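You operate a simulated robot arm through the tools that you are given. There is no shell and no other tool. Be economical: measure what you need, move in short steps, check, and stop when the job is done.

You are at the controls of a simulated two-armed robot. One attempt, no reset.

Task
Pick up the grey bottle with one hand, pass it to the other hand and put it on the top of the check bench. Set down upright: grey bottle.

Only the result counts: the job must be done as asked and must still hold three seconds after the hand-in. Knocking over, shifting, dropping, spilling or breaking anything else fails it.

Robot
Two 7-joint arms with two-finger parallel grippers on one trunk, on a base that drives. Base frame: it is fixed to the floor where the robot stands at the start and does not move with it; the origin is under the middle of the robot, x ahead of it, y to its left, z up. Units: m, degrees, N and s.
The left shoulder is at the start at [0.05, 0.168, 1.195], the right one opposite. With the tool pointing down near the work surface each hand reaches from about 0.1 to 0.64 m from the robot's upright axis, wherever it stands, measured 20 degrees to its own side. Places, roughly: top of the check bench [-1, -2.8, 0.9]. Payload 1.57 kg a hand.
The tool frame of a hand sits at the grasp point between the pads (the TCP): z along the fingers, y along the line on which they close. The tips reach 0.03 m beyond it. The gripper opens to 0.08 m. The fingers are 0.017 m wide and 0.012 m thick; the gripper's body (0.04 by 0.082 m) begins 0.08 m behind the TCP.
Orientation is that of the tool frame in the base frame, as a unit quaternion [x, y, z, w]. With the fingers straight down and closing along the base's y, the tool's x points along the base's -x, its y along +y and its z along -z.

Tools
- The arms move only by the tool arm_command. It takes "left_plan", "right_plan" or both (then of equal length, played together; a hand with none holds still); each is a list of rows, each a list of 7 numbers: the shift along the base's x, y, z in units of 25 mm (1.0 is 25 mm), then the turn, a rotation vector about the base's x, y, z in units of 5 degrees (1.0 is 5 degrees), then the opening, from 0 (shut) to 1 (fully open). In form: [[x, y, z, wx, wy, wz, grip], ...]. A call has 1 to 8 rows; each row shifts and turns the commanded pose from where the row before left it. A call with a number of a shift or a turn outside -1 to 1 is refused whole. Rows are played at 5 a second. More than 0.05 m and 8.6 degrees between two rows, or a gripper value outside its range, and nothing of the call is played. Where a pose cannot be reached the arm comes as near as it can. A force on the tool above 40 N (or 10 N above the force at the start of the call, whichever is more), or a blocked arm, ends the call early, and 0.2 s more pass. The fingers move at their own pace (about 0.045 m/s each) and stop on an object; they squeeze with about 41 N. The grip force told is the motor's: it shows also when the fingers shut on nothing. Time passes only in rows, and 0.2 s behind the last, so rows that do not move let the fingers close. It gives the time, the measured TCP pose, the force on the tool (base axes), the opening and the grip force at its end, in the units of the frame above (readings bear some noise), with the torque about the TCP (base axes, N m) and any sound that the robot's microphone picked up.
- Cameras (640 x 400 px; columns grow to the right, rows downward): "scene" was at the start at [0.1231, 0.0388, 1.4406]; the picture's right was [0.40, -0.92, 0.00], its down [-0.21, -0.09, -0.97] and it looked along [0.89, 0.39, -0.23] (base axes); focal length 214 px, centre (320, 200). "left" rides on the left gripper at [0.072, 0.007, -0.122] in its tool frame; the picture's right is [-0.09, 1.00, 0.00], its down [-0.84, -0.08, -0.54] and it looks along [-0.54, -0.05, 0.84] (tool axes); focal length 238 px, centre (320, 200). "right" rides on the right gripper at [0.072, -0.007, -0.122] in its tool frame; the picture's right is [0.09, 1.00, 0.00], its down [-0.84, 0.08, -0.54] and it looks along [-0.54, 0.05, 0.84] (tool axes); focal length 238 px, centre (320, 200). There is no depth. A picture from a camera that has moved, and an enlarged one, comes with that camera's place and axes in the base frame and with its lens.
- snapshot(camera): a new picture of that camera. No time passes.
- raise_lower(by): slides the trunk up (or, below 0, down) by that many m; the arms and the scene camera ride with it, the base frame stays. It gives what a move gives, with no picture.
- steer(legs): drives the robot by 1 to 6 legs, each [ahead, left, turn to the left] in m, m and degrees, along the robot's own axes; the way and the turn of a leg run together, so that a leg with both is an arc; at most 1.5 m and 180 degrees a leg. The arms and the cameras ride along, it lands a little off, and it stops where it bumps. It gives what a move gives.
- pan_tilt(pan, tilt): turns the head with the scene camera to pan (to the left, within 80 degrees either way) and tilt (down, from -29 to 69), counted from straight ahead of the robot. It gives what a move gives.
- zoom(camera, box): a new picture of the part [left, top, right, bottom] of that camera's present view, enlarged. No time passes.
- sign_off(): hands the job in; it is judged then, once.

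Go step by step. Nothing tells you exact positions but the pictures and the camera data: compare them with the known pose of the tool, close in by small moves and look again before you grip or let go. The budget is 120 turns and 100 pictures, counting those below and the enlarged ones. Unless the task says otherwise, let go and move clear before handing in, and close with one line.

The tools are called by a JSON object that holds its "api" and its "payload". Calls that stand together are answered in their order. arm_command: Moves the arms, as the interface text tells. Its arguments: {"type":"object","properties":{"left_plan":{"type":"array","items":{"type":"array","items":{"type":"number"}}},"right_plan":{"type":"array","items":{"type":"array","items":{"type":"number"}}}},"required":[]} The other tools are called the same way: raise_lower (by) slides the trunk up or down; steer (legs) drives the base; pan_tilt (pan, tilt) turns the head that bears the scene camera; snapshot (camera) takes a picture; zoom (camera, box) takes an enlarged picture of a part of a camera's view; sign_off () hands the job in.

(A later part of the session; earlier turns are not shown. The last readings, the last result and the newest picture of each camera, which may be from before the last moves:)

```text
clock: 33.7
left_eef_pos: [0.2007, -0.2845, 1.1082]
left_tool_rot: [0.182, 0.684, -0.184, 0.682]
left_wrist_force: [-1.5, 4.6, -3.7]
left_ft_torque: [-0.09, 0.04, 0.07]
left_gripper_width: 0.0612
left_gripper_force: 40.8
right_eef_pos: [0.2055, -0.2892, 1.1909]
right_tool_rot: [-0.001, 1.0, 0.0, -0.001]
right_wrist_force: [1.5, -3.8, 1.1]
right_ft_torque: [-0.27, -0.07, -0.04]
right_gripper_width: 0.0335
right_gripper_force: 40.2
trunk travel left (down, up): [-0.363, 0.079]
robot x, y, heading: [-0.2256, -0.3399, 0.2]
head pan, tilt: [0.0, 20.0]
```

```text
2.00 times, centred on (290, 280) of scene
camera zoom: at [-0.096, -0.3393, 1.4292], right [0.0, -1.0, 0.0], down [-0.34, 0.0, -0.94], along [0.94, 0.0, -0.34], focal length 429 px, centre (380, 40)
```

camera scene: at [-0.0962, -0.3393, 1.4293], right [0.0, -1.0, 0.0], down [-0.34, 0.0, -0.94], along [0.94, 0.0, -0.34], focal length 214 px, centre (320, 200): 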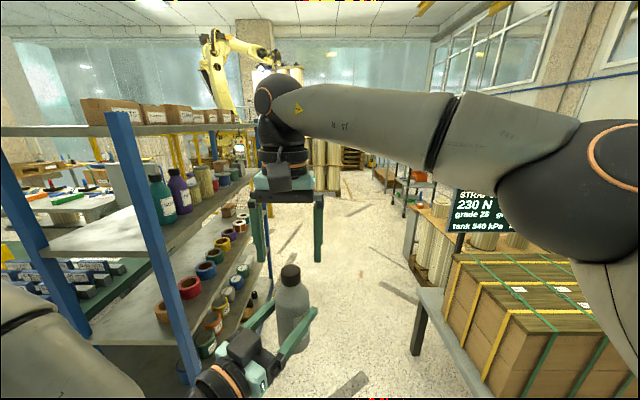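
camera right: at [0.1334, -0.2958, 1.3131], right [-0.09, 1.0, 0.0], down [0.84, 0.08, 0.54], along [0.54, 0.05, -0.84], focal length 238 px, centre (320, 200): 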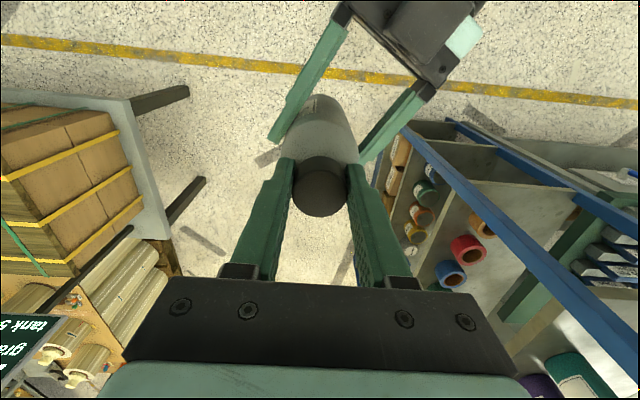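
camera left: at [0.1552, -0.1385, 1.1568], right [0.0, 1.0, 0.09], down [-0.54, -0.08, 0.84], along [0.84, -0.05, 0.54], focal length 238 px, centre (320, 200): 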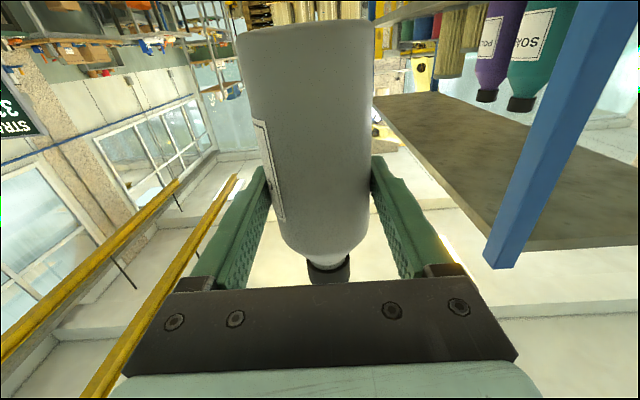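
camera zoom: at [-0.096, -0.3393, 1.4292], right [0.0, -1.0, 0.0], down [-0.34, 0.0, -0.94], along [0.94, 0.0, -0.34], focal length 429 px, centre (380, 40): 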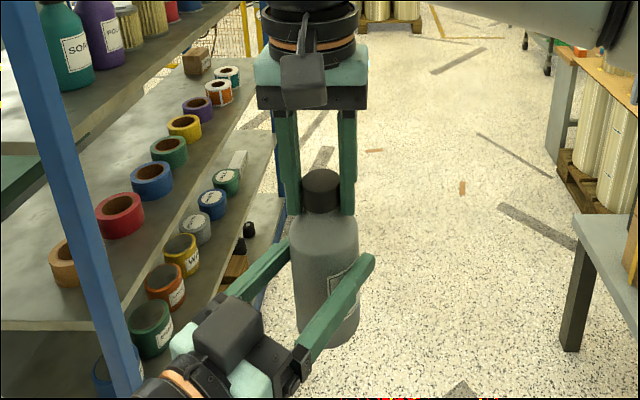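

The right hand grips the cap (33 mm, 40 N). I'll open the left hand, then withdraw it backwards along its fingers.

{"api": "arm_command", "payload": {"left_plan": [[0, 0, 0, 0, 0, 0, 0.85], [0, 0, 0, 0, 0, 0, 1], [0, 0, 0, 0, 0, 0, 1], [0, 0, 0, 0, 0, 0, 1]]}}

{"api": "zoom", "payload": {"camera": "scene", "box": [200, 180, 380, 380]}}

```text
clock: 34.7
left_eef_pos: [0.2011, -0.285, 1.1086]
left_tool_rot: [0.183, 0.684, -0.184, 0.682]
left_wrist_force: [-0.6, 0.7, -0.4]
left_ft_torque: [0.02, 0.01, -0.02]
left_gripper_width: 0.08
left_gripper_force: 0.1
right_eef_pos: [0.2064, -0.2896, 1.1923]
right_tool_rot: [0.0, 1.0, 0.0, -0.001]
right_wrist_force: [0.4, 0.7, -0.1]
right_ft_torque: [-0.02, 0.01, 0.01]
right_gripper_width: 0.033
right_gripper_force: 41.3
trunk travel left (down, up): [-0.363, 0.079]
robot x, y, heading: [-0.2262, -0.3415, -0.2]
head pan, tilt: [0.0, 20.0]
```

```text
2.00 times, centred on (290, 280) of scene
camera zoom: at [-0.096, -0.3393, 1.4292], right [0.0, -1.0, 0.0], down [-0.34, 0.0, -0.94], along [0.94, 0.0, -0.34], focal length 429 px, centre (380, 40)
```

zoom: 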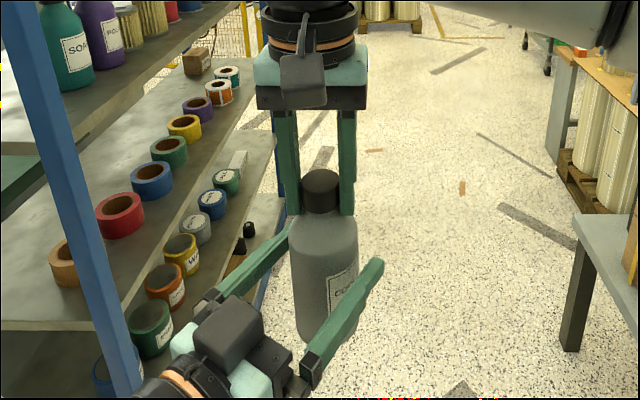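

The bottle stays in the right hand. I'll withdraw the left along its own axis.

{"api": "arm_command", "payload": {"left_plan": [[-0.43, 0.25, 0, 0, 0, 0, 1], [-0.6, 0.35, 0, 0, 0, 0, 1], [-0.6, 0.35, 0, 0, 0, 0, 1], [-0.6, 0.35, 0, 0, 0, 0, 1], [0, 0, 0, 0, 0, 0, 1]]}}

{"api": "snapshot", "payload": {"camera": "scene"}}

```text
clock: 35.9
left_eef_pos: [0.1901, -0.2691, 1.0943]
left_tool_rot: [0.183, 0.683, -0.183, 0.683]
left_wrist_force: [0.3, -1.5, -1.0]
left_ft_torque: [-0.01, -0.04, 0.0]
left_gripper_width: 0.0799
left_gripper_force: 0.0
left hand out of reach, approached as far as the arm can: row 1, 2, 3, 4
right_eef_pos: [0.205, -0.2898, 1.192]
right_tool_rot: [0.0, 1.0, 0.001, -0.001]
right_wrist_force: [0.4, 0.0, 0.1]
right_ft_torque: [0.08, 0.02, 0.03]
right_gripper_width: 0.0334
right_gripper_force: 41.0
trunk travel left (down, up): [-0.363, 0.079]
robot x, y, heading: [-0.2312, -0.3415, -0.0]
head pan, tilt: [0.0, 20.0]
```

```text
65 pictures are left
camera scene: at [-0.096, -0.3394, 1.4292], right [0.0, -1.0, 0.0], down [-0.34, 0.0, -0.94], along [0.94, 0.0, -0.34], focal length 214 px, centre (320, 200)
```

scene: 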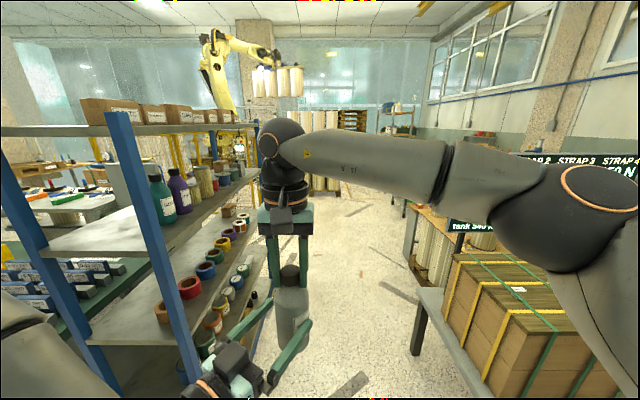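

The left arm can't retract that way, so I'll instead carry the bottle forward and right, out along the left fingers.

{"api": "arm_command", "payload": {"right_plan": [[0.5, -0.29, 0, 0, 0, 0, 0], [0.6, -0.35, 0, 0, 0, 0, 0], [0.6, -0.35, 0, 0, 0, 0, 0], [0.6, -0.35, 0, 0, 0, 0, 0], [0.6, -0.35, 0, 0, 0, 0, 0], [0.6, -0.35, 0, 0, 0, 0, 0], [0.6, -0.35, 0, 0, 0, 0, 0]]}}

{"api": "snapshot", "payload": {"camera": "scene"}}

```text
clock: 37.5
left_eef_pos: [0.1909, -0.2693, 1.0952]
left_tool_rot: [0.183, 0.683, -0.183, 0.683]
left_wrist_force: [-0.6, -0.6, 0.1]
left_ft_torque: [0.01, 0.03, 0.01]
left_gripper_width: 0.0801
left_gripper_force: 0.1
right_eef_pos: [0.3082, -0.3494, 1.193]
right_tool_rot: [-0.001, 1.0, 0.001, 0.0]
right_wrist_force: [-0.4, -0.4, -0.6]
right_ft_torque: [0.01, 0.0, -0.01]
right_gripper_width: 0.0331
right_gripper_force: 41.3
trunk travel left (down, up): [-0.363, 0.079]
robot x, y, heading: [-0.2284, -0.34, 0.0]
head pan, tilt: [0.0, 20.0]
```

```text
64 pictures are left
camera scene: at [-0.0957, -0.3392, 1.4292], right [0.0, -1.0, 0.0], down [-0.34, 0.0, -0.94], along [0.94, 0.0, -0.34], focal length 214 px, centre (320, 200)
```

scene: 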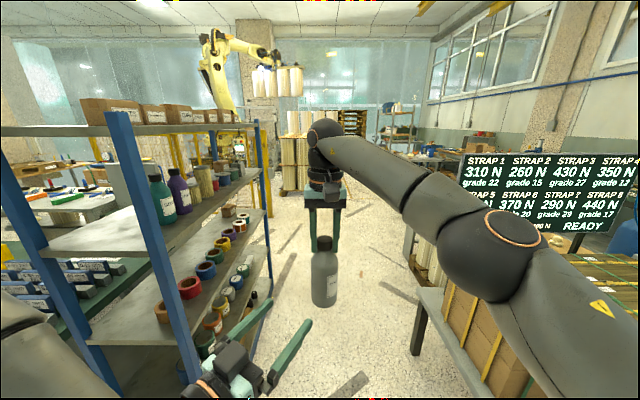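

The bottle hangs free in the right hand. I'll fold the left hand back to a downward pose on its own side.

{"api": "arm_command", "payload": {"left_plan": [[-0.2, 0.8, 0.5, 0, 0, 1, 1], [-0.2, 0.8, 0.5, 0, 0, 1, 1], [-0.2, 0.8, 0.5, 0, 0, 1, 1], [-0.2, 0.8, 0.5, 0, 0, 1, 1], [-0.2, 0.8, 0.5, 0, 0, 1, 1], [-0.2, 0.8, 0.5, 0, 0, 1, 1], [0, 0.8, 0.5, 0, 0, 0, 1], [0, 0.8, 0.5, 0, 0, 0, 1]]}}

{"api": "arm_command", "payload": {"left_plan": [[-0.2, 0.4, 0.3, 0, 1, 0, 1], [-0.2, 0.4, 0.3, 0, 1, 0, 1], [-0.2, 0.4, 0.3, 0, 1, 0, 1], [-0.2, 0.4, 0.3, 0, 1, 0, 1], [-0.2, 0.4, 0.3, 0, 1, 0, 1], [-0.2, 0.4, 0.3, 0, 1, 0, 1], [-0.2, 0.4, 0.3, 0, 1, 0, 1], [-0.2, 0.4, 0.3, 0, 1, 0, 1]]}}

{"api": "arm_command", "payload": {"left_plan": [[-0.2, 0, 0, 0, 1, 0, 1], [-0.2, 0, 0, 0, 1, 0, 1], [-0.2, 0, 0, 0, 1, 0, 1], [-0.2, 0, 0, 0, 1, 0, 1], [-0.2, 0, 0, 0, 1, 0, 1], [-0.2, 0, 0, 0, 1, 0, 1], [-0.2, 0, 0, 0, 1, 0, 1], [-0.2, 0, 0, 0, 1, 0, 1]]}}

{"api": "snapshot", "payload": {"camera": "scene"}}

```text
clock: 39.3
left_eef_pos: [0.2466, -0.1316, 1.1586]
left_tool_rot: [-0.001, 0.707, 0.0, 0.707]
left_wrist_force: [0.3, -0.4, 0.2]
left_ft_torque: [-0.01, 0.0, 0.01]
left_gripper_width: 0.0799
left_gripper_force: 0.1
left hand out of reach, approached as far as the arm can: row 1, 2, 3, 4, 5, 6, 7, 8
right_eef_pos: [0.3072, -0.3497, 1.1924]
right_tool_rot: [-0.001, 1.0, 0.001, -0.001]
right_wrist_force: [-0.3, -1.1, -0.3]
right_ft_torque: [0.01, 0.02, 0.0]
right_gripper_width: 0.0334
right_gripper_force: 41.0
trunk travel left (down, up): [-0.363, 0.079]
robot x, y, heading: [-0.2283, -0.3462, 0.2]
head pan, tilt: [0.0, 20.0]
```

```text
clock: 41.1
left_eef_pos: [0.2154, -0.0529, 1.2175]
left_tool_rot: [0.0, 0.907, 0.0, 0.422]
left_wrist_force: [-0.6, -0.1, 0.0]
left_ft_torque: [-0.04, 0.01, -0.05]
left_gripper_width: 0.0799
left_gripper_force: 0.0
left hand out of reach, approached as far as the arm can: row 1, 2
right_eef_pos: [0.3082, -0.3492, 1.1917]
right_tool_rot: [0.0, 1.0, 0.0, 0.0]
right_wrist_force: [0.2, -0.3, 0.1]
right_ft_torque: [-0.01, -0.02, -0.02]
right_gripper_width: 0.0334
right_gripper_force: 41.2
trunk travel left (down, up): [-0.363, 0.079]
robot x, y, heading: [-0.2288, -0.3395, 0.1]
head pan, tilt: [0.0, 20.0]
```

```text
clock: 42.9
left_eef_pos: [0.1764, -0.055, 1.2178]
left_tool_rot: [-0.001, 0.996, 0.0, 0.085]
left_wrist_force: [0.2, 0.0, 0.0]
left_ft_torque: [0.0, -0.03, 0.01]
left_gripper_width: 0.08
left_gripper_force: 0.0
right_eef_pos: [0.3082, -0.3499, 1.1918]
right_tool_rot: [0.0, 1.0, 0.002, -0.001]
right_wrist_force: [0.7, 0.2, 0.8]
right_ft_torque: [-0.04, 0.02, 0.0]
right_gripper_width: 0.0331
right_gripper_force: 41.4
trunk travel left (down, up): [-0.363, 0.079]
robot x, y, heading: [-0.2282, -0.3411, -0.0]
head pan, tilt: [0.0, 20.0]
```

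```text
63 pictures are left
camera scene: at [-0.0957, -0.3395, 1.4292], right [0.0, -1.0, 0.0], down [-0.34, 0.0, -0.94], along [0.94, 0.0, -0.34], focal length 214 px, centre (320, 200)
```

scene: 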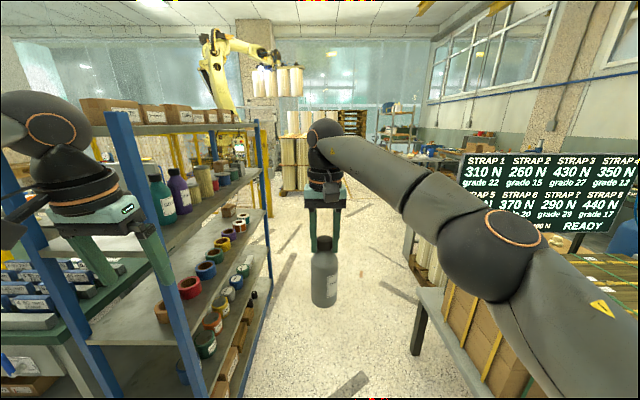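

I'll tuck both hands a bit in and up before driving.

{"api": "arm_command", "payload": {"left_plan": [[-0.4, 0.2, 0.6, 0, 0.4, 0, 1], [-0.4, 0.2, 0.6, 0, 0.4, 0, 1], [-0.4, 0.2, 0.6, 0, 0.4, 0, 1], [-0.4, 0.2, 0.6, 0, 0.4, 0, 1], [-0.4, 0.2, 0.6, 0, 0.4, 0, 1], [-0.4, 0.2, 0.6, 0, 0, 0, 1]], "right_plan": [[-0.7, -0.8, 0.5, 0, 0, 0, 0], [-0.7, -0.8, 0.5, 0, 0, 0, 0], [-0.7, -0.8, 0.5, 0, 0, 0, 0], [-0.7, -0.8, 0.5, 0, 0, 0, 0], [-0.7, -0.8, 0.5, 0, 0, 0, 0], [-0.7, -0.8, 0.5, 0, 0, 0, 0]]}}

{"api": "steer", "payload": {"legs": [[0, 0, -90]]}}

{"api": "pan_tilt", "payload": {"pan": -10, "tilt": 25}}

{"api": "snapshot", "payload": {"camera": "scene"}}

```text
clock: 44.3
left_eef_pos: [0.1144, -0.0263, 1.3102]
left_tool_rot: [-0.001, 1.0, 0.001, -0.001]
left_wrist_force: [0.7, -0.2, 0.4]
left_ft_torque: [0.0, 0.01, -0.02]
left_gripper_width: 0.0799
left_gripper_force: 0.0
right_eef_pos: [0.201, -0.4693, 1.2693]
right_tool_rot: [-0.001, 1.0, 0.001, -0.001]
right_wrist_force: [-0.6, 0.6, -4.0]
right_ft_torque: [0.02, 0.0, 0.03]
right_gripper_width: 0.0336
right_gripper_force: 41.1
trunk travel left (down, up): [-0.363, 0.079]
robot x, y, heading: [-0.2286, -0.3454, -0.0]
head pan, tilt: [0.0, 20.0]
```

```text
clock: 48.6
left_eef_pos: [0.0897, -0.6843, 1.3087]
left_tool_rot: [0.707, 0.707, 0.001, 0.0]
left_wrist_force: [-0.4, -0.4, 0.7]
left_ft_torque: [0.0, 0.0, 0.0]
left_gripper_width: 0.0798
left_gripper_force: 0.1
right_eef_pos: [-0.3557, -0.7711, 1.2675]
right_tool_rot: [0.707, 0.707, 0.001, 0.0]
right_wrist_force: [0.1, 0.5, -5.3]
right_ft_torque: [-0.01, 0.0, 0.02]
right_gripper_width: 0.0333
right_gripper_force: 41.0
trunk travel left (down, up): [-0.363, 0.079]
robot x, y, heading: [-0.2283, -0.3396, -90.1]
head pan, tilt: [0.0, 20.0]
```

```text
clock: 49.3
left_eef_pos: [0.0875, -0.6832, 1.3085]
left_tool_rot: [0.707, 0.707, 0.001, 0.0]
left_wrist_force: [0.0, 1.0, 0.0]
left_ft_torque: [0.03, -0.01, 0.01]
left_gripper_width: 0.0801
left_gripper_force: 0.1
right_eef_pos: [-0.3553, -0.7707, 1.2661]
right_tool_rot: [0.707, 0.707, 0.002, 0.0]
right_wrist_force: [-0.4, -0.4, -4.4]
right_ft_torque: [0.0, 0.04, -0.01]
right_gripper_width: 0.0332
right_gripper_force: 41.4
trunk travel left (down, up): [-0.363, 0.079]
robot x, y, heading: [-0.2301, -0.3409, -89.9]
head pan, tilt: [-10.0, 25.0]
```

```text
62 pictures are left
camera scene: at [-0.2454, -0.4707, 1.4212], right [-0.98, 0.17, 0.0], down [0.07, 0.42, -0.91], along [-0.16, -0.89, -0.42], focal length 214 px, centre (320, 200)
```

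scene: 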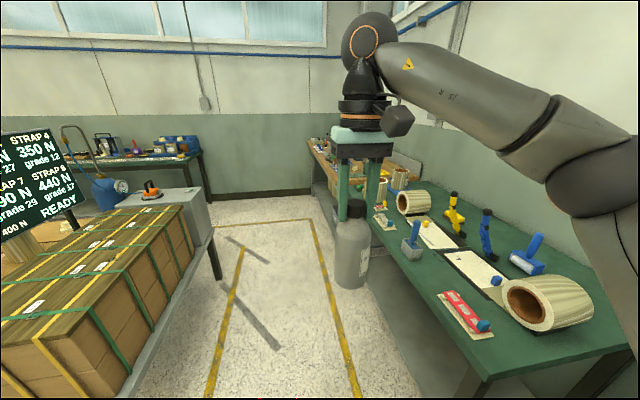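

Weight is on the right hand (≈4.5 N) and the aisle lies ahead; the check bench is the wooden one past the green bench. I'll check the left side clearance before driving.

{"api": "pan_tilt", "payload": {"pan": 50, "tilt": 20}}

{"api": "snapshot", "payload": {"camera": "scene"}}

```text
clock: 50.6
left_eef_pos: [0.0883, -0.6844, 1.3086]
left_tool_rot: [0.707, 0.707, 0.001, 0.0]
left_wrist_force: [0.5, 0.0, 0.0]
left_ft_torque: [0.0, 0.01, 0.01]
left_gripper_width: 0.0798
left_gripper_force: 0.0
right_eef_pos: [-0.3548, -0.7713, 1.2673]
right_tool_rot: [0.707, 0.707, 0.002, 0.0]
right_wrist_force: [-0.2, 0.6, -3.9]
right_ft_torque: [0.01, 0.0, 0.0]
right_gripper_width: 0.0334
right_gripper_force: 41.4
trunk travel left (down, up): [-0.363, 0.079]
robot x, y, heading: [-0.2245, -0.3423, -89.9]
head pan, tilt: [50.0, 20.0]
```

```text
61 pictures are left
camera scene: at [-0.1582, -0.4398, 1.4292], right [-0.64, -0.77, 0.0], down [-0.26, 0.22, -0.94], along [0.72, -0.6, -0.34], focal length 214 px, centre (320, 200)
```

scene: 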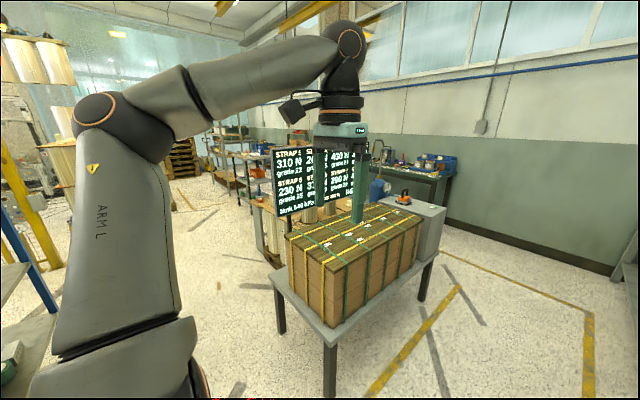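

The table with boxes starts at x≈0.38 and is only about 0.83 high, so the path along x≈-0.23 is clear. Driving down the aisle.

{"api": "steer", "payload": {"legs": [[1.0, 0, 0]]}}

{"api": "pan_tilt", "payload": {"pan": -30, "tilt": 30}}

{"api": "snapshot", "payload": {"camera": "scene"}}

```text
clock: 55.7
left_eef_pos: [0.0886, -1.6725, 1.3082]
left_tool_rot: [0.707, 0.707, 0.0, 0.0]
left_wrist_force: [0.7, 0.1, -0.2]
left_ft_torque: [0.02, 0.0, -0.03]
left_gripper_width: 0.0802
left_gripper_force: 0.0
right_eef_pos: [-0.3554, -1.76, 1.2684]
right_tool_rot: [0.707, 0.707, 0.0, -0.001]
right_wrist_force: [0.3, 0.0, -4.6]
right_ft_torque: [0.01, -0.01, 0.01]
right_gripper_width: 0.0332
right_gripper_force: 41.1
trunk travel left (down, up): [-0.363, 0.079]
robot x, y, heading: [-0.2289, -1.3293, -90.1]
head pan, tilt: [50.0, 20.0]
```

```text
clock: 57.2
left_eef_pos: [0.0886, -1.6725, 1.3096]
left_tool_rot: [0.708, 0.707, 0.002, 0.0]
left_wrist_force: [-0.2, -0.8, -0.8]
left_ft_torque: [-0.01, 0.0, -0.01]
left_gripper_width: 0.0801
left_gripper_force: 0.0
right_eef_pos: [-0.3555, -1.7584, 1.2681]
right_tool_rot: [0.708, 0.706, 0.001, 0.0]
right_wrist_force: [-0.4, 0.7, -4.9]
right_ft_torque: [0.05, -0.01, 0.01]
right_gripper_width: 0.0331
right_gripper_force: 41.4
trunk travel left (down, up): [-0.363, 0.079]
robot x, y, heading: [-0.2253, -1.3292, -90.0]
head pan, tilt: [-30.0, 30.0]
```

```text
60 pictures are left
camera scene: at [-0.2745, -1.4471, 1.4132], right [-0.87, 0.5, 0.0], down [0.25, 0.43, -0.87], along [-0.43, -0.75, -0.5], focal length 214 px, centre (320, 200)
```

scene: 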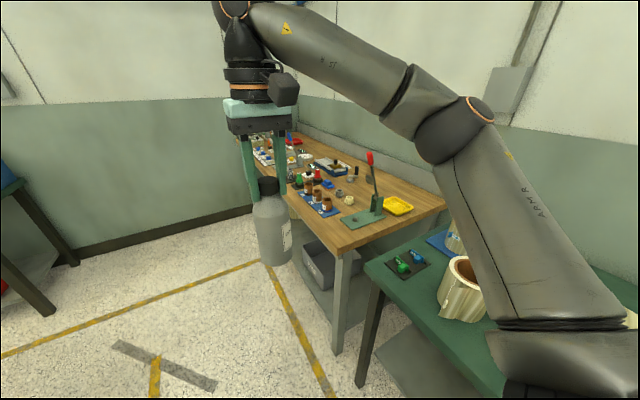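

The check bench spans x≈-1.19…-0.60 from y≈-1.9 on, and is partly cluttered. I'll drive on and look for a free spot.

{"api": "steer", "payload": {"legs": [[0.85, 0.02, 0]]}}

{"api": "pan_tilt", "payload": {"pan": -75, "tilt": 40}}

{"api": "snapshot", "payload": {"camera": "scene"}}

{"api": "pan_tilt", "payload": {"pan": -35, "tilt": 40}}

{"api": "snapshot", "payload": {"camera": "scene"}}

```text
clock: 61.8
left_eef_pos: [0.1241, -2.5266, 1.3091]
left_tool_rot: [0.7, 0.714, 0.001, 0.0]
left_wrist_force: [-0.1, 0.5, -0.6]
left_ft_torque: [0.0, 0.0, -0.01]
left_gripper_width: 0.0801
left_gripper_force: 0.1
right_eef_pos: [-0.3183, -2.6234, 1.268]
right_tool_rot: [0.701, 0.713, 0.001, 0.001]
right_wrist_force: [0.6, 0.2, -4.7]
right_ft_torque: [0.01, 0.01, 0.0]
right_gripper_width: 0.0332
right_gripper_force: 41.1
trunk travel left (down, up): [-0.363, 0.079]
robot x, y, heading: [-0.1993, -2.1888, -88.8]
head pan, tilt: [-30.0, 30.0]
```

```text
clock: 62.9
left_eef_pos: [0.1245, -2.5259, 1.3096]
left_tool_rot: [0.701, 0.714, 0.002, 0.0]
left_wrist_force: [0.1, 0.2, 0.9]
left_ft_torque: [0.04, -0.03, 0.02]
left_gripper_width: 0.0801
left_gripper_force: 0.1
right_eef_pos: [-0.3181, -2.6231, 1.2679]
right_tool_rot: [0.701, 0.714, 0.002, 0.0]
right_wrist_force: [0.3, -0.1, -3.6]
right_ft_torque: [0.02, 0.02, -0.01]
right_gripper_width: 0.0333
right_gripper_force: 41.4
trunk travel left (down, up): [-0.363, 0.079]
robot x, y, heading: [-0.199, -2.1876, -88.7]
head pan, tilt: [-75.0, 40.0]
```

```text
59 pictures are left
camera scene: at [-0.2814, -2.2532, 1.3978], right [-0.28, 0.96, 0.0], down [0.62, 0.18, -0.77], along [-0.74, -0.21, -0.64], focal length 214 px, centre (320, 200)
```

scene: 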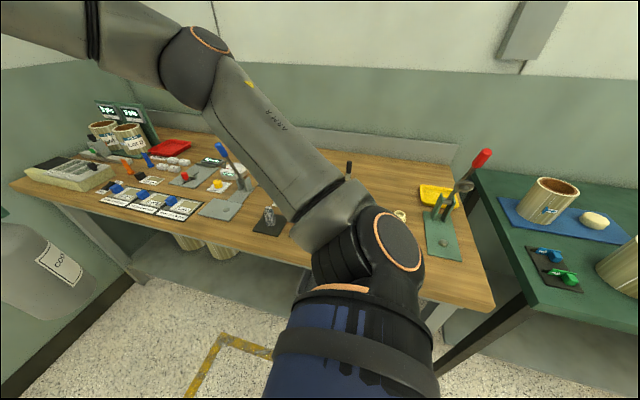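

```text
clock: 64.0
left_eef_pos: [0.1241, -2.5272, 1.3089]
left_tool_rot: [0.7, 0.714, 0.001, 0.001]
left_wrist_force: [-1.1, 0.4, 0.2]
left_ft_torque: [0.01, 0.03, 0.01]
left_gripper_width: 0.0798
left_gripper_force: 0.2
right_eef_pos: [-0.3179, -2.6225, 1.2687]
right_tool_rot: [0.7, 0.714, 0.002, 0.001]
right_wrist_force: [0.8, -0.1, -4.1]
right_ft_torque: [-0.01, -0.02, 0.01]
right_gripper_width: 0.0335
right_gripper_force: 41.0
trunk travel left (down, up): [-0.363, 0.079]
robot x, y, heading: [-0.1994, -2.1865, -88.7]
head pan, tilt: [-35.0, 40.0]
```

```text
58 pictures are left
camera scene: at [-0.2471, -2.3001, 1.3978], right [-0.83, 0.56, 0.0], down [0.36, 0.53, -0.77], along [-0.43, -0.64, -0.64], focal length 214 px, centre (320, 200)
```

scene: 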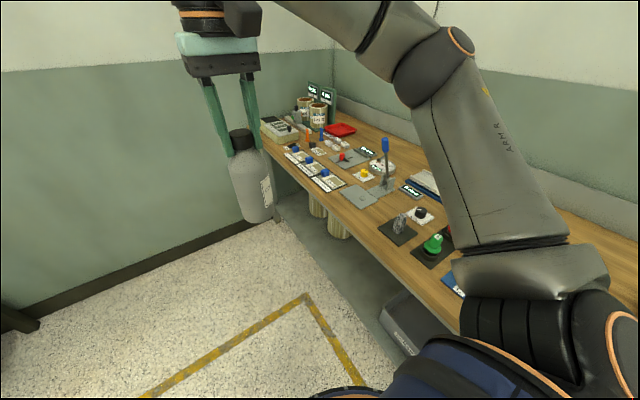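

The bench top is cluttered, so I'll raise the trunk, move away from it a bit and turn to face it for a proper look.

{"api": "raise_lower", "payload": {"by": 0.07}}

{"api": "steer", "payload": {"legs": [[0.35, 0.2, 0], [0, 0, -90]]}}

{"api": "pan_tilt", "payload": {"pan": 0, "tilt": 35}}

{"api": "snapshot", "payload": {"camera": "scene"}}

```text
clock: 65.1
left_eef_pos: [0.1234, -2.5275, 1.3776]
left_tool_rot: [0.7, 0.714, 0.002, 0.0]
left_wrist_force: [-0.7, 0.6, -0.7]
left_ft_torque: [-0.03, -0.02, -0.04]
left_gripper_width: 0.08
left_gripper_force: 0.0
right_eef_pos: [-0.3185, -2.6234, 1.338]
right_tool_rot: [0.7, 0.715, 0.001, 0.0]
right_wrist_force: [-0.2, -0.5, -4.3]
right_ft_torque: [0.0, -0.03, -0.04]
right_gripper_width: 0.033
right_gripper_force: 41.4
trunk travel left (down, up): [-0.433, 0.009]
robot x, y, heading: [-0.1962, -2.1919, -88.6]
head pan, tilt: [-35.0, 40.0]
```

```text
clock: 71.4
left_eef_pos: [-0.3245, -2.8684, 1.3794]
left_tool_rot: [1.0, 0.015, 0.001, 0.0]
left_wrist_force: [0.5, 0.2, 0.5]
left_ft_torque: [0.01, 0.06, -0.04]
left_gripper_width: 0.0797
left_gripper_force: 0.1
right_eef_pos: [-0.4254, -2.4289, 1.3367]
right_tool_rot: [1.0, 0.015, 0.001, 0.001]
right_wrist_force: [-0.5, 0.4, -5.5]
right_ft_torque: [-0.02, -0.02, -0.01]
right_gripper_width: 0.0338
right_gripper_force: 41.2
trunk travel left (down, up): [-0.433, 0.009]
robot x, y, heading: [0.0093, -2.5444, -178.3]
head pan, tilt: [-35.0, 40.0]
```

```text
clock: 72.4
left_eef_pos: [-0.3243, -2.8694, 1.3785]
left_tool_rot: [1.0, 0.015, 0.001, 0.001]
left_wrist_force: [0.3, -0.1, 0.3]
left_ft_torque: [0.02, 0.01, 0.0]
left_gripper_width: 0.0799
left_gripper_force: 0.0
right_eef_pos: [-0.4239, -2.4286, 1.338]
right_tool_rot: [1.0, 0.015, 0.0, 0.001]
right_wrist_force: [0.3, -0.2, -3.7]
right_ft_torque: [0.01, -0.04, -0.02]
right_gripper_width: 0.0335
right_gripper_force: 41.4
trunk travel left (down, up): [-0.433, 0.009]
robot x, y, heading: [0.0102, -2.5461, -178.2]
head pan, tilt: [0.0, 35.0]
```

```text
57 pictures are left
camera scene: at [-0.1223, -2.5462, 1.4754], right [-0.03, 1.0, 0.0], down [0.57, 0.02, -0.82], along [-0.82, -0.02, -0.57], focal length 214 px, centre (320, 200)
```

scene: 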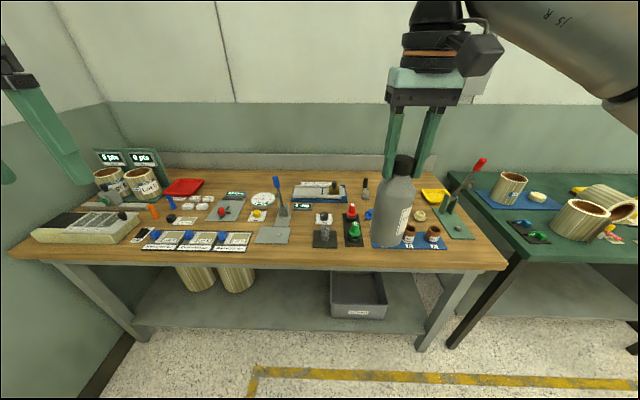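

The bench is in full view. I'll zoom to find a free patch.

{"api": "zoom", "payload": {"camera": "scene", "box": [230, 160, 390, 270]}}

{"api": "zoom", "payload": {"camera": "scene", "box": [350, 160, 510, 270]}}

```text
3.64 times, centred on (310, 215) of scene
camera zoom: at [-0.1223, -2.5462, 1.4754], right [-0.03, 1.0, 0.0], down [0.57, 0.02, -0.82], along [-0.82, -0.02, -0.57], focal length 780 px, centre (356, 146)
```

zoom: 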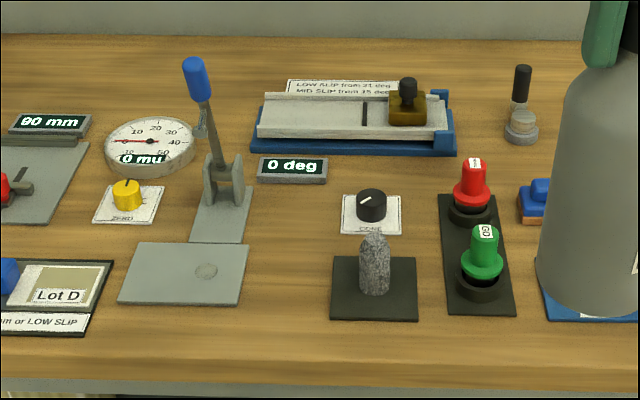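

```text
3.64 times, centred on (430, 215) of scene
camera zoom: at [-0.1223, -2.5462, 1.4754], right [-0.03, 1.0, 0.0], down [0.57, 0.02, -0.82], along [-0.82, -0.02, -0.57], focal length 780 px, centre (-80, 146)
```

zoom: 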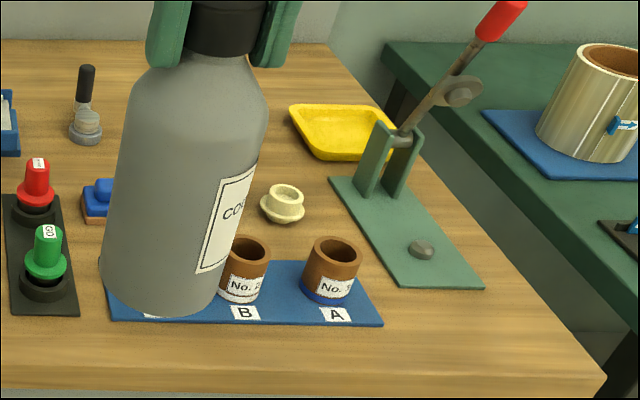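

A free patch lies on the front strip between the grey plate and the black pad, about (-0.645, -2.624). I'll drive so the right hand comes over it with a comfortable reach.

{"api": "steer", "payload": {"legs": [[0.19, 0.2, 0]]}}

{"api": "snapshot", "payload": {"camera": "scene"}}

{"api": "snapshot", "payload": {"camera": "right"}}

```text
clock: 74.4
left_eef_pos: [-0.5069, -3.0792, 1.3776]
left_tool_rot: [1.0, 0.018, 0.0, 0.001]
left_wrist_force: [0.0, -0.4, -0.5]
left_ft_torque: [-0.03, 0.01, 0.04]
left_gripper_width: 0.0799
left_gripper_force: 0.0
right_eef_pos: [-0.6115, -2.6391, 1.3376]
right_tool_rot: [1.0, 0.019, 0.001, 0.001]
right_wrist_force: [-0.1, 0.5, -4.6]
right_ft_torque: [0.02, -0.04, 0.0]
right_gripper_width: 0.0334
right_gripper_force: 40.5
trunk travel left (down, up): [-0.433, 0.009]
robot x, y, heading: [-0.1732, -2.7518, -177.7]
head pan, tilt: [0.0, 35.0]
```

```text
54 pictures are left
camera scene: at [-0.3073, -2.7553, 1.4753], right [-0.04, 1.0, 0.0], down [0.57, 0.02, -0.82], along [-0.82, -0.03, -0.57], focal length 214 px, centre (320, 200)
```

scene: 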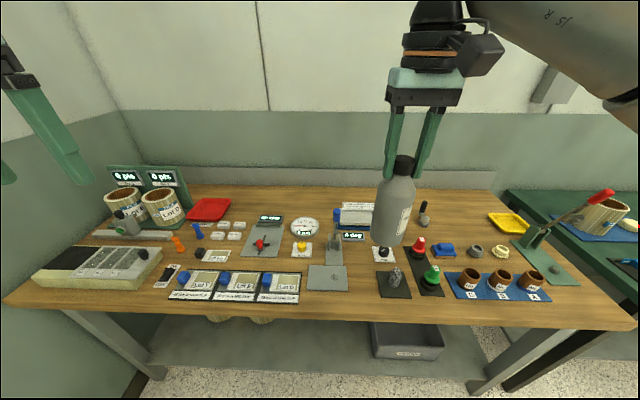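

```text
53 pictures are left
camera right: at [-0.5395, -2.6294, 1.4597], right [0.13, -0.99, 0.0], down [-0.83, -0.11, 0.54], along [-0.54, -0.07, -0.84], focal length 238 px, centre (320, 200)
```

right: 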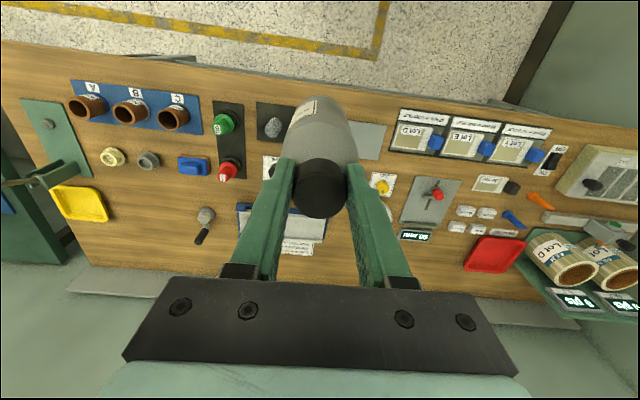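

The free gap is y≈-2.686…-2.592 and the front edge x≈-0.574, so the target is (-0.640, -2.639). I'll move over it and lower the trunk 0.2 m.

{"api": "arm_command", "payload": {"right_plan": [[-0.56, 0, 0, 0, 0, 0, 0], [-0.56, 0, 0, 0, 0, 0, 0], [0, 0, 0, 0, 0, 0, 0]]}}

{"api": "raise_lower", "payload": {"by": -0.2}}

{"api": "snapshot", "payload": {"camera": "scene"}}

{"api": "snapshot", "payload": {"camera": "right"}}

```text
clock: 75.2
left_eef_pos: [-0.5065, -3.0782, 1.3783]
left_tool_rot: [1.0, 0.019, 0.0, 0.001]
left_wrist_force: [-0.1, -0.1, 0.2]
left_ft_torque: [-0.02, -0.04, -0.05]
left_gripper_width: 0.0801
left_gripper_force: 0.1
right_eef_pos: [-0.6384, -2.6398, 1.3387]
right_tool_rot: [1.0, 0.019, 0.001, 0.0]
right_wrist_force: [0.5, 0.0, -3.7]
right_ft_torque: [0.0, 0.0, 0.0]
right_gripper_width: 0.0334
right_gripper_force: 41.0
trunk travel left (down, up): [-0.433, 0.009]
robot x, y, heading: [-0.1739, -2.7507, -177.8]
head pan, tilt: [0.0, 35.0]
```

```text
clock: 77.3
left_eef_pos: [-0.5065, -3.0785, 1.1786]
left_tool_rot: [1.0, 0.019, 0.0, 0.0]
left_wrist_force: [0.4, -0.4, 0.4]
left_ft_torque: [-0.02, -0.02, 0.0]
left_gripper_width: 0.08
left_gripper_force: 0.0
right_eef_pos: [-0.6378, -2.6411, 1.1371]
right_tool_rot: [1.0, 0.018, 0.0, 0.001]
right_wrist_force: [0.6, 0.1, -2.8]
right_ft_torque: [0.01, 0.0, 0.01]
right_gripper_width: 0.0332
right_gripper_force: 40.9
trunk travel left (down, up): [-0.233, 0.209]
robot x, y, heading: [-0.1745, -2.7506, -178.0]
head pan, tilt: [0.0, 35.0]
```

```text
52 pictures are left
camera scene: at [-0.3068, -2.7549, 1.2754], right [-0.04, 1.0, 0.0], down [0.57, 0.02, -0.82], along [-0.82, -0.03, -0.57], focal length 214 px, centre (320, 200)
```

scene: 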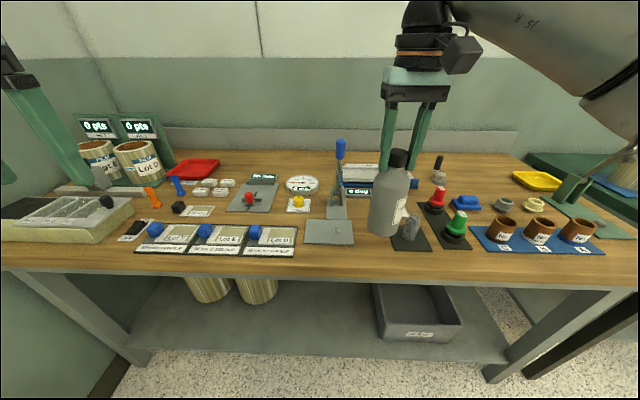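

```text
51 pictures are left
camera right: at [-0.5665, -2.6303, 1.2595], right [0.13, -0.99, 0.0], down [-0.83, -0.11, 0.54], along [-0.54, -0.07, -0.84], focal length 238 px, centre (320, 200)
```

right: 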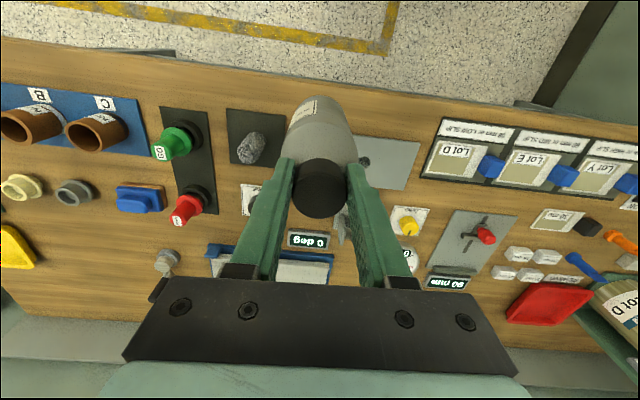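

Bottle bottom should be about 70 mm above the bench, over the gap. Lowering 50 mm with the arm and looking again.

{"api": "arm_command", "payload": {"right_plan": [[0, 0, -0.7, 0, 0, 0, 0], [0, 0, -0.7, 0, 0, 0, 0], [0, 0, -0.6, 0, 0, 0, 0], [0, 0, 0, 0, 0, 0, 0]]}}

{"api": "zoom", "payload": {"camera": "scene", "box": [290, 140, 490, 290]}}

{"api": "snapshot", "payload": {"camera": "right"}}

```text
clock: 78.3
left_eef_pos: [-0.5072, -3.0791, 1.1788]
left_tool_rot: [1.0, 0.019, 0.001, 0.001]
left_wrist_force: [0.2, 0.5, -0.2]
left_ft_torque: [-0.02, 0.02, 0.03]
left_gripper_width: 0.08
left_gripper_force: 0.0
right_eef_pos: [-0.6376, -2.6404, 1.0876]
right_tool_rot: [1.0, 0.018, 0.001, 0.001]
right_wrist_force: [-0.6, 0.6, -3.9]
right_ft_torque: [0.0, 0.0, -0.01]
right_gripper_width: 0.0333
right_gripper_force: 41.2
trunk travel left (down, up): [-0.233, 0.209]
robot x, y, heading: [-0.1747, -2.7498, -178.1]
head pan, tilt: [0.0, 35.0]
```

```text
2.67 times, centred on (390, 215) of scene
camera zoom: at [-0.3069, -2.755, 1.2754], right [-0.04, 1.0, 0.0], down [0.57, 0.02, -0.82], along [-0.82, -0.03, -0.57], focal length 572 px, centre (133, 160)
```

zoom: 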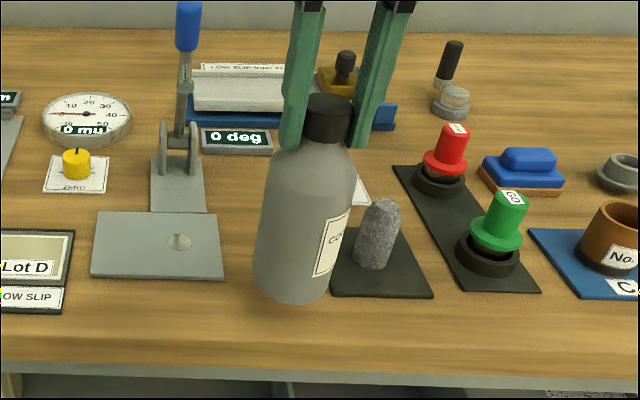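

```text
49 pictures are left
camera right: at [-0.5664, -2.6297, 1.2088], right [0.13, -0.99, 0.0], down [-0.83, -0.11, 0.54], along [-0.54, -0.07, -0.84], focal length 238 px, centre (320, 200)
```

right: 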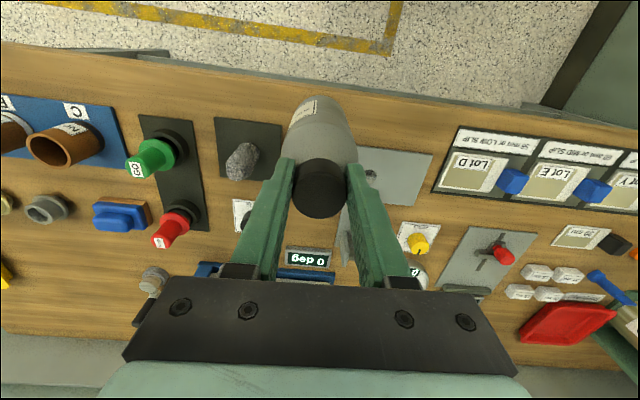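

The bottle will fit the gap; a 4 mm shift to centre it. Now I lower in small steps, watching the force.

{"api": "arm_command", "payload": {"right_plan": [[0, -0.16, -0.3, 0, 0, 0, 0], [0, 0, -0.3, 0, 0, 0, 0], [0, 0, 0, 0, 0, 0, 0]]}}

{"api": "zoom", "payload": {"camera": "scene", "box": [290, 140, 490, 290]}}

```text
clock: 79.1
left_eef_pos: [-0.506, -3.0777, 1.1798]
left_tool_rot: [1.0, 0.018, 0.001, 0.001]
left_wrist_force: [0.3, 0.7, -0.3]
left_ft_torque: [0.0, -0.01, -0.01]
left_gripper_width: 0.0801
left_gripper_force: 0.1
right_eef_pos: [-0.637, -2.6438, 1.0731]
right_tool_rot: [1.0, 0.018, 0.0, 0.001]
right_wrist_force: [0.1, -0.3, -4.4]
right_ft_torque: [-0.02, -0.02, 0.0]
right_gripper_width: 0.0332
right_gripper_force: 41.2
trunk travel left (down, up): [-0.233, 0.209]
robot x, y, heading: [-0.1761, -2.7519, -177.7]
head pan, tilt: [0.0, 35.0]
```

```text
2.67 times, centred on (390, 215) of scene
camera zoom: at [-0.3069, -2.755, 1.2754], right [-0.04, 1.0, 0.0], down [0.57, 0.02, -0.82], along [-0.82, -0.03, -0.57], focal length 572 px, centre (133, 160)
```

zoom: 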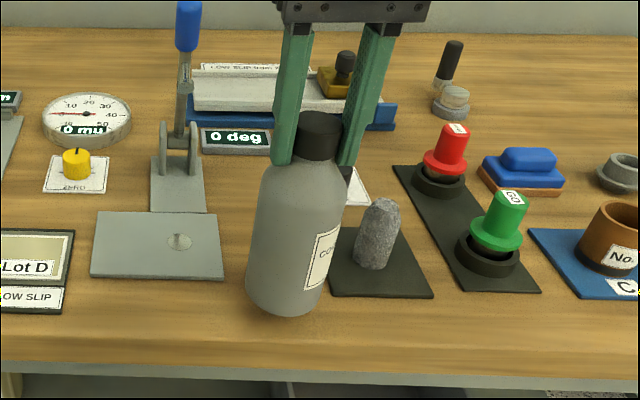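

About 12–15 mm remain. Lowering further in fine steps.

{"api": "arm_command", "payload": {"right_plan": [[0, 0, -0.25, 0, 0, 0, 0], [0, 0, -0.1, 0, 0, 0, 0], [0, 0, 0, 0, 0, 0, 0]]}}

{"api": "arm_command", "payload": {"right_plan": [[0, 0, -0.1, 0, 0, 0, 0], [0, 0, 0, 0, 0, 0, 0]]}}

{"api": "zoom", "payload": {"camera": "scene", "box": [290, 140, 490, 290]}}

```text
clock: 79.9
left_eef_pos: [-0.5068, -3.0779, 1.1788]
left_tool_rot: [1.0, 0.019, 0.001, 0.001]
left_wrist_force: [0.5, 0.7, 0.1]
left_ft_torque: [0.01, 0.0, 0.01]
left_gripper_width: 0.0801
left_gripper_force: 0.0
right_eef_pos: [-0.638, -2.644, 1.065]
right_tool_rot: [1.0, 0.017, 0.001, 0.002]
right_wrist_force: [-0.1, -0.1, -3.8]
right_ft_torque: [0.02, -0.02, 0.0]
right_gripper_width: 0.0336
right_gripper_force: 41.2
trunk travel left (down, up): [-0.233, 0.209]
robot x, y, heading: [-0.18, -2.7534, -178.1]
head pan, tilt: [0.0, 35.0]
```

```text
clock: 80.5
left_eef_pos: [-0.5071, -3.0782, 1.1783]
left_tool_rot: [1.0, 0.018, 0.001, 0.001]
left_wrist_force: [-0.9, 0.3, 0.8]
left_ft_torque: [0.02, 0.0, -0.01]
left_gripper_width: 0.0798
left_gripper_force: 0.0
right_eef_pos: [-0.6377, -2.6437, 1.0609]
right_tool_rot: [1.0, 0.018, 0.002, 0.001]
right_wrist_force: [-0.5, -0.3, -3.6]
right_ft_torque: [0.02, -0.06, 0.01]
right_gripper_width: 0.0333
right_gripper_force: 40.6
trunk travel left (down, up): [-0.233, 0.209]
robot x, y, heading: [-0.1773, -2.7503, -178.0]
head pan, tilt: [0.0, 35.0]
```

```text
2.67 times, centred on (390, 215) of scene
camera zoom: at [-0.3069, -2.755, 1.2754], right [-0.04, 1.0, 0.0], down [0.57, 0.02, -0.82], along [-0.82, -0.03, -0.57], focal length 572 px, centre (133, 160)
```

zoom: 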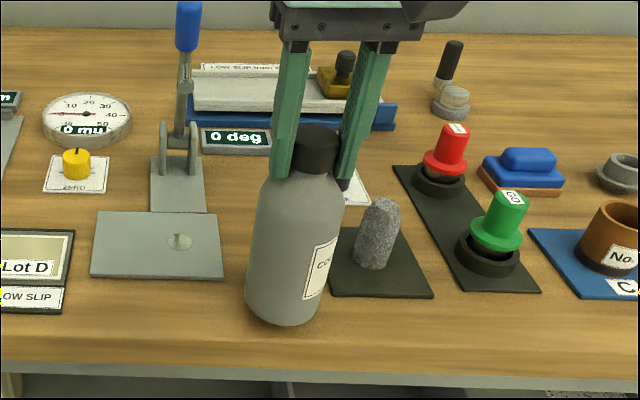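

Still hanging freely (≈-3.6 N). I'll go on in 2–3 mm steps.

{"api": "arm_command", "payload": {"right_plan": [[0, 0, -0.1, 0, 0, 0, 0], [0, 0, 0, 0, 0, 0, 0]]}}

{"api": "arm_command", "payload": {"right_plan": [[0, 0, -0.08, 0, 0, 0, 0], [0, 0, 0, 0, 0, 0, 0]]}}

```text
clock: 81.1
left_eef_pos: [-0.5071, -3.0792, 1.1778]
left_tool_rot: [1.0, 0.018, 0.0, 0.001]
left_wrist_force: [0.0, 0.5, -0.3]
left_ft_torque: [0.01, -0.03, -0.02]
left_gripper_width: 0.0799
left_gripper_force: 0.1
right_eef_pos: [-0.6382, -2.6444, 1.0596]
right_tool_rot: [1.0, 0.018, 0.0, 0.001]
right_wrist_force: [0.2, 0.2, -4.3]
right_ft_torque: [0.0, 0.0, 0.0]
right_gripper_width: 0.0332
right_gripper_force: 40.8
trunk travel left (down, up): [-0.233, 0.209]
robot x, y, heading: [-0.1785, -2.7552, -178.1]
head pan, tilt: [0.0, 35.0]
```

```text
clock: 81.7
left_eef_pos: [-0.5074, -3.0792, 1.1786]
left_tool_rot: [1.0, 0.019, 0.001, 0.001]
left_wrist_force: [-0.7, 0.6, 0.1]
left_ft_torque: [0.0, 0.01, 0.0]
left_gripper_width: 0.0799
left_gripper_force: 0.1
right_eef_pos: [-0.6377, -2.644, 1.0556]
right_tool_rot: [1.0, 0.019, 0.0, 0.002]
right_wrist_force: [-0.9, 0.0, -3.4]
right_ft_torque: [0.0, -0.01, -0.01]
right_gripper_width: 0.0332
right_gripper_force: 40.5
trunk travel left (down, up): [-0.233, 0.209]
robot x, y, heading: [-0.1791, -2.7518, -177.6]
head pan, tilt: [0.0, 35.0]
```

{"api": "arm_command", "payload": {"right_plan": [[0, 0, -0.08, 0, 0, 0, 0], [0, 0, 0, 0, 0, 0, 0]]}}

{"api": "zoom", "payload": {"camera": "scene", "box": [330, 200, 430, 280]}}

```text
clock: 82.3
left_eef_pos: [-0.5084, -3.0795, 1.1782]
left_tool_rot: [1.0, 0.018, 0.001, 0.002]
left_wrist_force: [-0.1, 0.3, 0.0]
left_ft_torque: [0.02, -0.02, 0.01]
left_gripper_width: 0.0802
left_gripper_force: 0.0
right_eef_pos: [-0.637, -2.6439, 1.0547]
right_tool_rot: [1.0, 0.018, 0.001, 0.001]
right_wrist_force: [-1.0, -0.6, -3.7]
right_ft_torque: [-0.02, -0.02, 0.01]
right_gripper_width: 0.0332
right_gripper_force: 40.8
trunk travel left (down, up): [-0.233, 0.209]
robot x, y, heading: [-0.1717, -2.7497, -177.8]
head pan, tilt: [0.0, 35.0]
```

```text
5.00 times, centred on (380, 240) of scene
camera zoom: at [-0.3069, -2.755, 1.2754], right [-0.04, 1.0, 0.0], down [0.57, 0.02, -0.82], along [-0.82, -0.03, -0.57], focal length 1072 px, centre (20, 0)
```

zoom: 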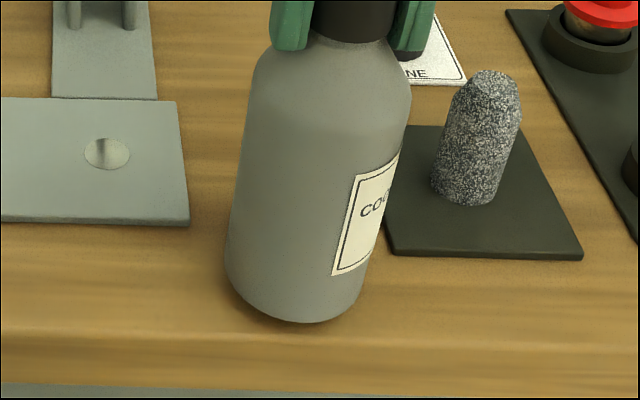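

Contact is very near. Continuing.

{"api": "arm_command", "payload": {"right_plan": [[0, 0, -0.08, 0, 0, 0, 0], [0, 0, 0, 0, 0, 0, 0]]}}

{"api": "arm_command", "payload": {"right_plan": [[0, 0, -0.06, 0, 0, 0, 0], [0, 0, 0, 0, 0, 0, 0]]}}

```text
clock: 82.9
left_eef_pos: [-0.5073, -3.0797, 1.1793]
left_tool_rot: [1.0, 0.018, 0.001, 0.001]
left_wrist_force: [-0.6, 0.7, 0.4]
left_ft_torque: [0.0, -0.02, 0.02]
left_gripper_width: 0.08
left_gripper_force: 0.0
right_eef_pos: [-0.6382, -2.6456, 1.0525]
right_tool_rot: [1.0, 0.019, 0.001, 0.001]
right_wrist_force: [0.0, -0.2, -3.1]
right_ft_torque: [0.02, -0.03, -0.01]
right_gripper_width: 0.0334
right_gripper_force: 40.7
trunk travel left (down, up): [-0.233, 0.209]
robot x, y, heading: [-0.1775, -2.7496, -177.9]
head pan, tilt: [0.0, 35.0]
```

```text
clock: 83.5
left_eef_pos: [-0.5072, -3.0791, 1.1798]
left_tool_rot: [1.0, 0.018, 0.001, 0.001]
left_wrist_force: [0.8, 0.6, 0.1]
left_ft_torque: [0.01, -0.01, 0.0]
left_gripper_width: 0.0798
left_gripper_force: 0.1
right_eef_pos: [-0.6373, -2.6457, 1.0509]
right_tool_rot: [1.0, 0.018, 0.001, 0.001]
right_wrist_force: [0.5, -0.1, -4.7]
right_ft_torque: [0.0, 0.01, 0.03]
right_gripper_width: 0.0335
right_gripper_force: 41.0
trunk travel left (down, up): [-0.233, 0.209]
robot x, y, heading: [-0.1753, -2.7532, -177.7]
head pan, tilt: [0.0, 35.0]
```

{"api": "arm_command", "payload": {"right_plan": [[0, 0, -0.08, 0, 0, 0, 0], [0, 0, 0, 0, 0, 0, 0]]}}

{"api": "zoom", "payload": {"camera": "scene", "box": [330, 200, 430, 280]}}

```text
clock: 84.1
left_eef_pos: [-0.507, -3.0787, 1.1789]
left_tool_rot: [1.0, 0.018, 0.001, 0.001]
left_wrist_force: [-0.1, -0.5, -1.1]
left_ft_torque: [0.0, 0.0, 0.01]
left_gripper_width: 0.08
left_gripper_force: 0.1
right_eef_pos: [-0.6387, -2.6442, 1.0493]
right_tool_rot: [1.0, 0.019, 0.001, 0.0]
right_wrist_force: [0.1, -1.0, -4.5]
right_ft_torque: [0.03, -0.01, 0.02]
right_gripper_width: 0.0334
right_gripper_force: 41.2
trunk travel left (down, up): [-0.233, 0.209]
robot x, y, heading: [-0.1784, -2.7499, -178.0]
head pan, tilt: [0.0, 35.0]
```

```text
5.00 times, centred on (380, 240) of scene
camera zoom: at [-0.3069, -2.7549, 1.2754], right [-0.04, 1.0, 0.0], down [0.57, 0.02, -0.82], along [-0.82, -0.03, -0.57], focal length 1072 px, centre (20, 0)
```

zoom: 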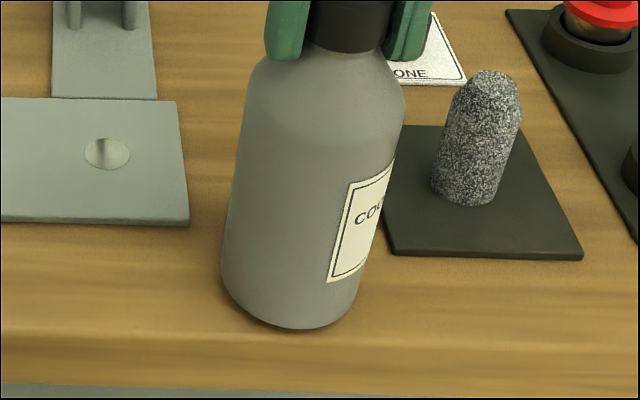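

Not yet loaded; I'll creep down 1 mm per row, the force guard stopping it.

{"api": "arm_command", "payload": {"right_plan": [[0, 0, -0.05, 0, 0, 0, 0], [0, 0, -0.05, 0, 0, 0, 0], [0, 0, -0.05, 0, 0, 0, 0], [0, 0, 0, 0, 0, 0, 0]]}}

{"api": "arm_command", "payload": {"right_plan": [[0, 0, -0.05, 0, 0, 0, 0], [0, 0, -0.05, 0, 0, 0, 0], [0, 0, 0, 0, 0, 0, 0]]}}

{"api": "zoom", "payload": {"camera": "scene", "box": [330, 200, 430, 280]}}

```text
clock: 85.1
left_eef_pos: [-0.5075, -3.0785, 1.1782]
left_tool_rot: [1.0, 0.018, 0.0, 0.001]
left_wrist_force: [1.2, -0.4, 0.5]
left_ft_torque: [0.01, 0.01, 0.01]
left_gripper_width: 0.08
left_gripper_force: 0.1
right_eef_pos: [-0.6371, -2.6457, 1.0456]
right_tool_rot: [1.0, 0.019, 0.001, 0.001]
right_wrist_force: [0.3, -0.7, -4.6]
right_ft_torque: [-0.01, -0.04, 0.02]
right_gripper_width: 0.0333
right_gripper_force: 41.0
trunk travel left (down, up): [-0.233, 0.209]
robot x, y, heading: [-0.1775, -2.7511, -178.0]
head pan, tilt: [0.0, 35.0]
```

```text
clock: 85.9
left_eef_pos: [-0.5064, -3.0788, 1.1796]
left_tool_rot: [1.0, 0.019, 0.0, 0.001]
left_wrist_force: [-0.1, 0.5, 0.5]
left_ft_torque: [-0.04, 0.02, 0.01]
left_gripper_width: 0.0802
left_gripper_force: 0.0
right_eef_pos: [-0.6373, -2.6436, 1.0453]
right_tool_rot: [1.0, 0.019, 0.0, 0.001]
right_wrist_force: [1.4, -1.0, 4.4]
right_ft_torque: [0.22, -0.07, -0.06]
right_gripper_width: 0.0333
right_gripper_force: 40.9
trunk travel left (down, up): [-0.233, 0.209]
robot x, y, heading: [-0.1746, -2.7487, -178.0]
head pan, tilt: [0.0, 35.0]
```

```text
5.00 times, centred on (380, 240) of scene
camera zoom: at [-0.3061, -2.7551, 1.2756], right [-0.04, 1.0, 0.0], down [0.57, 0.02, -0.82], along [-0.82, -0.03, -0.57], focal length 1072 px, centre (20, 0)
```

zoom: 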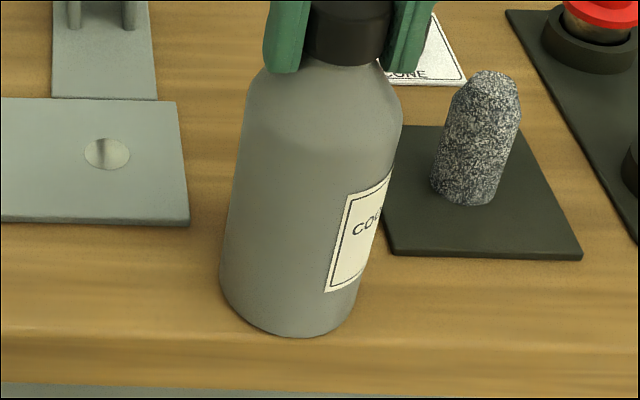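

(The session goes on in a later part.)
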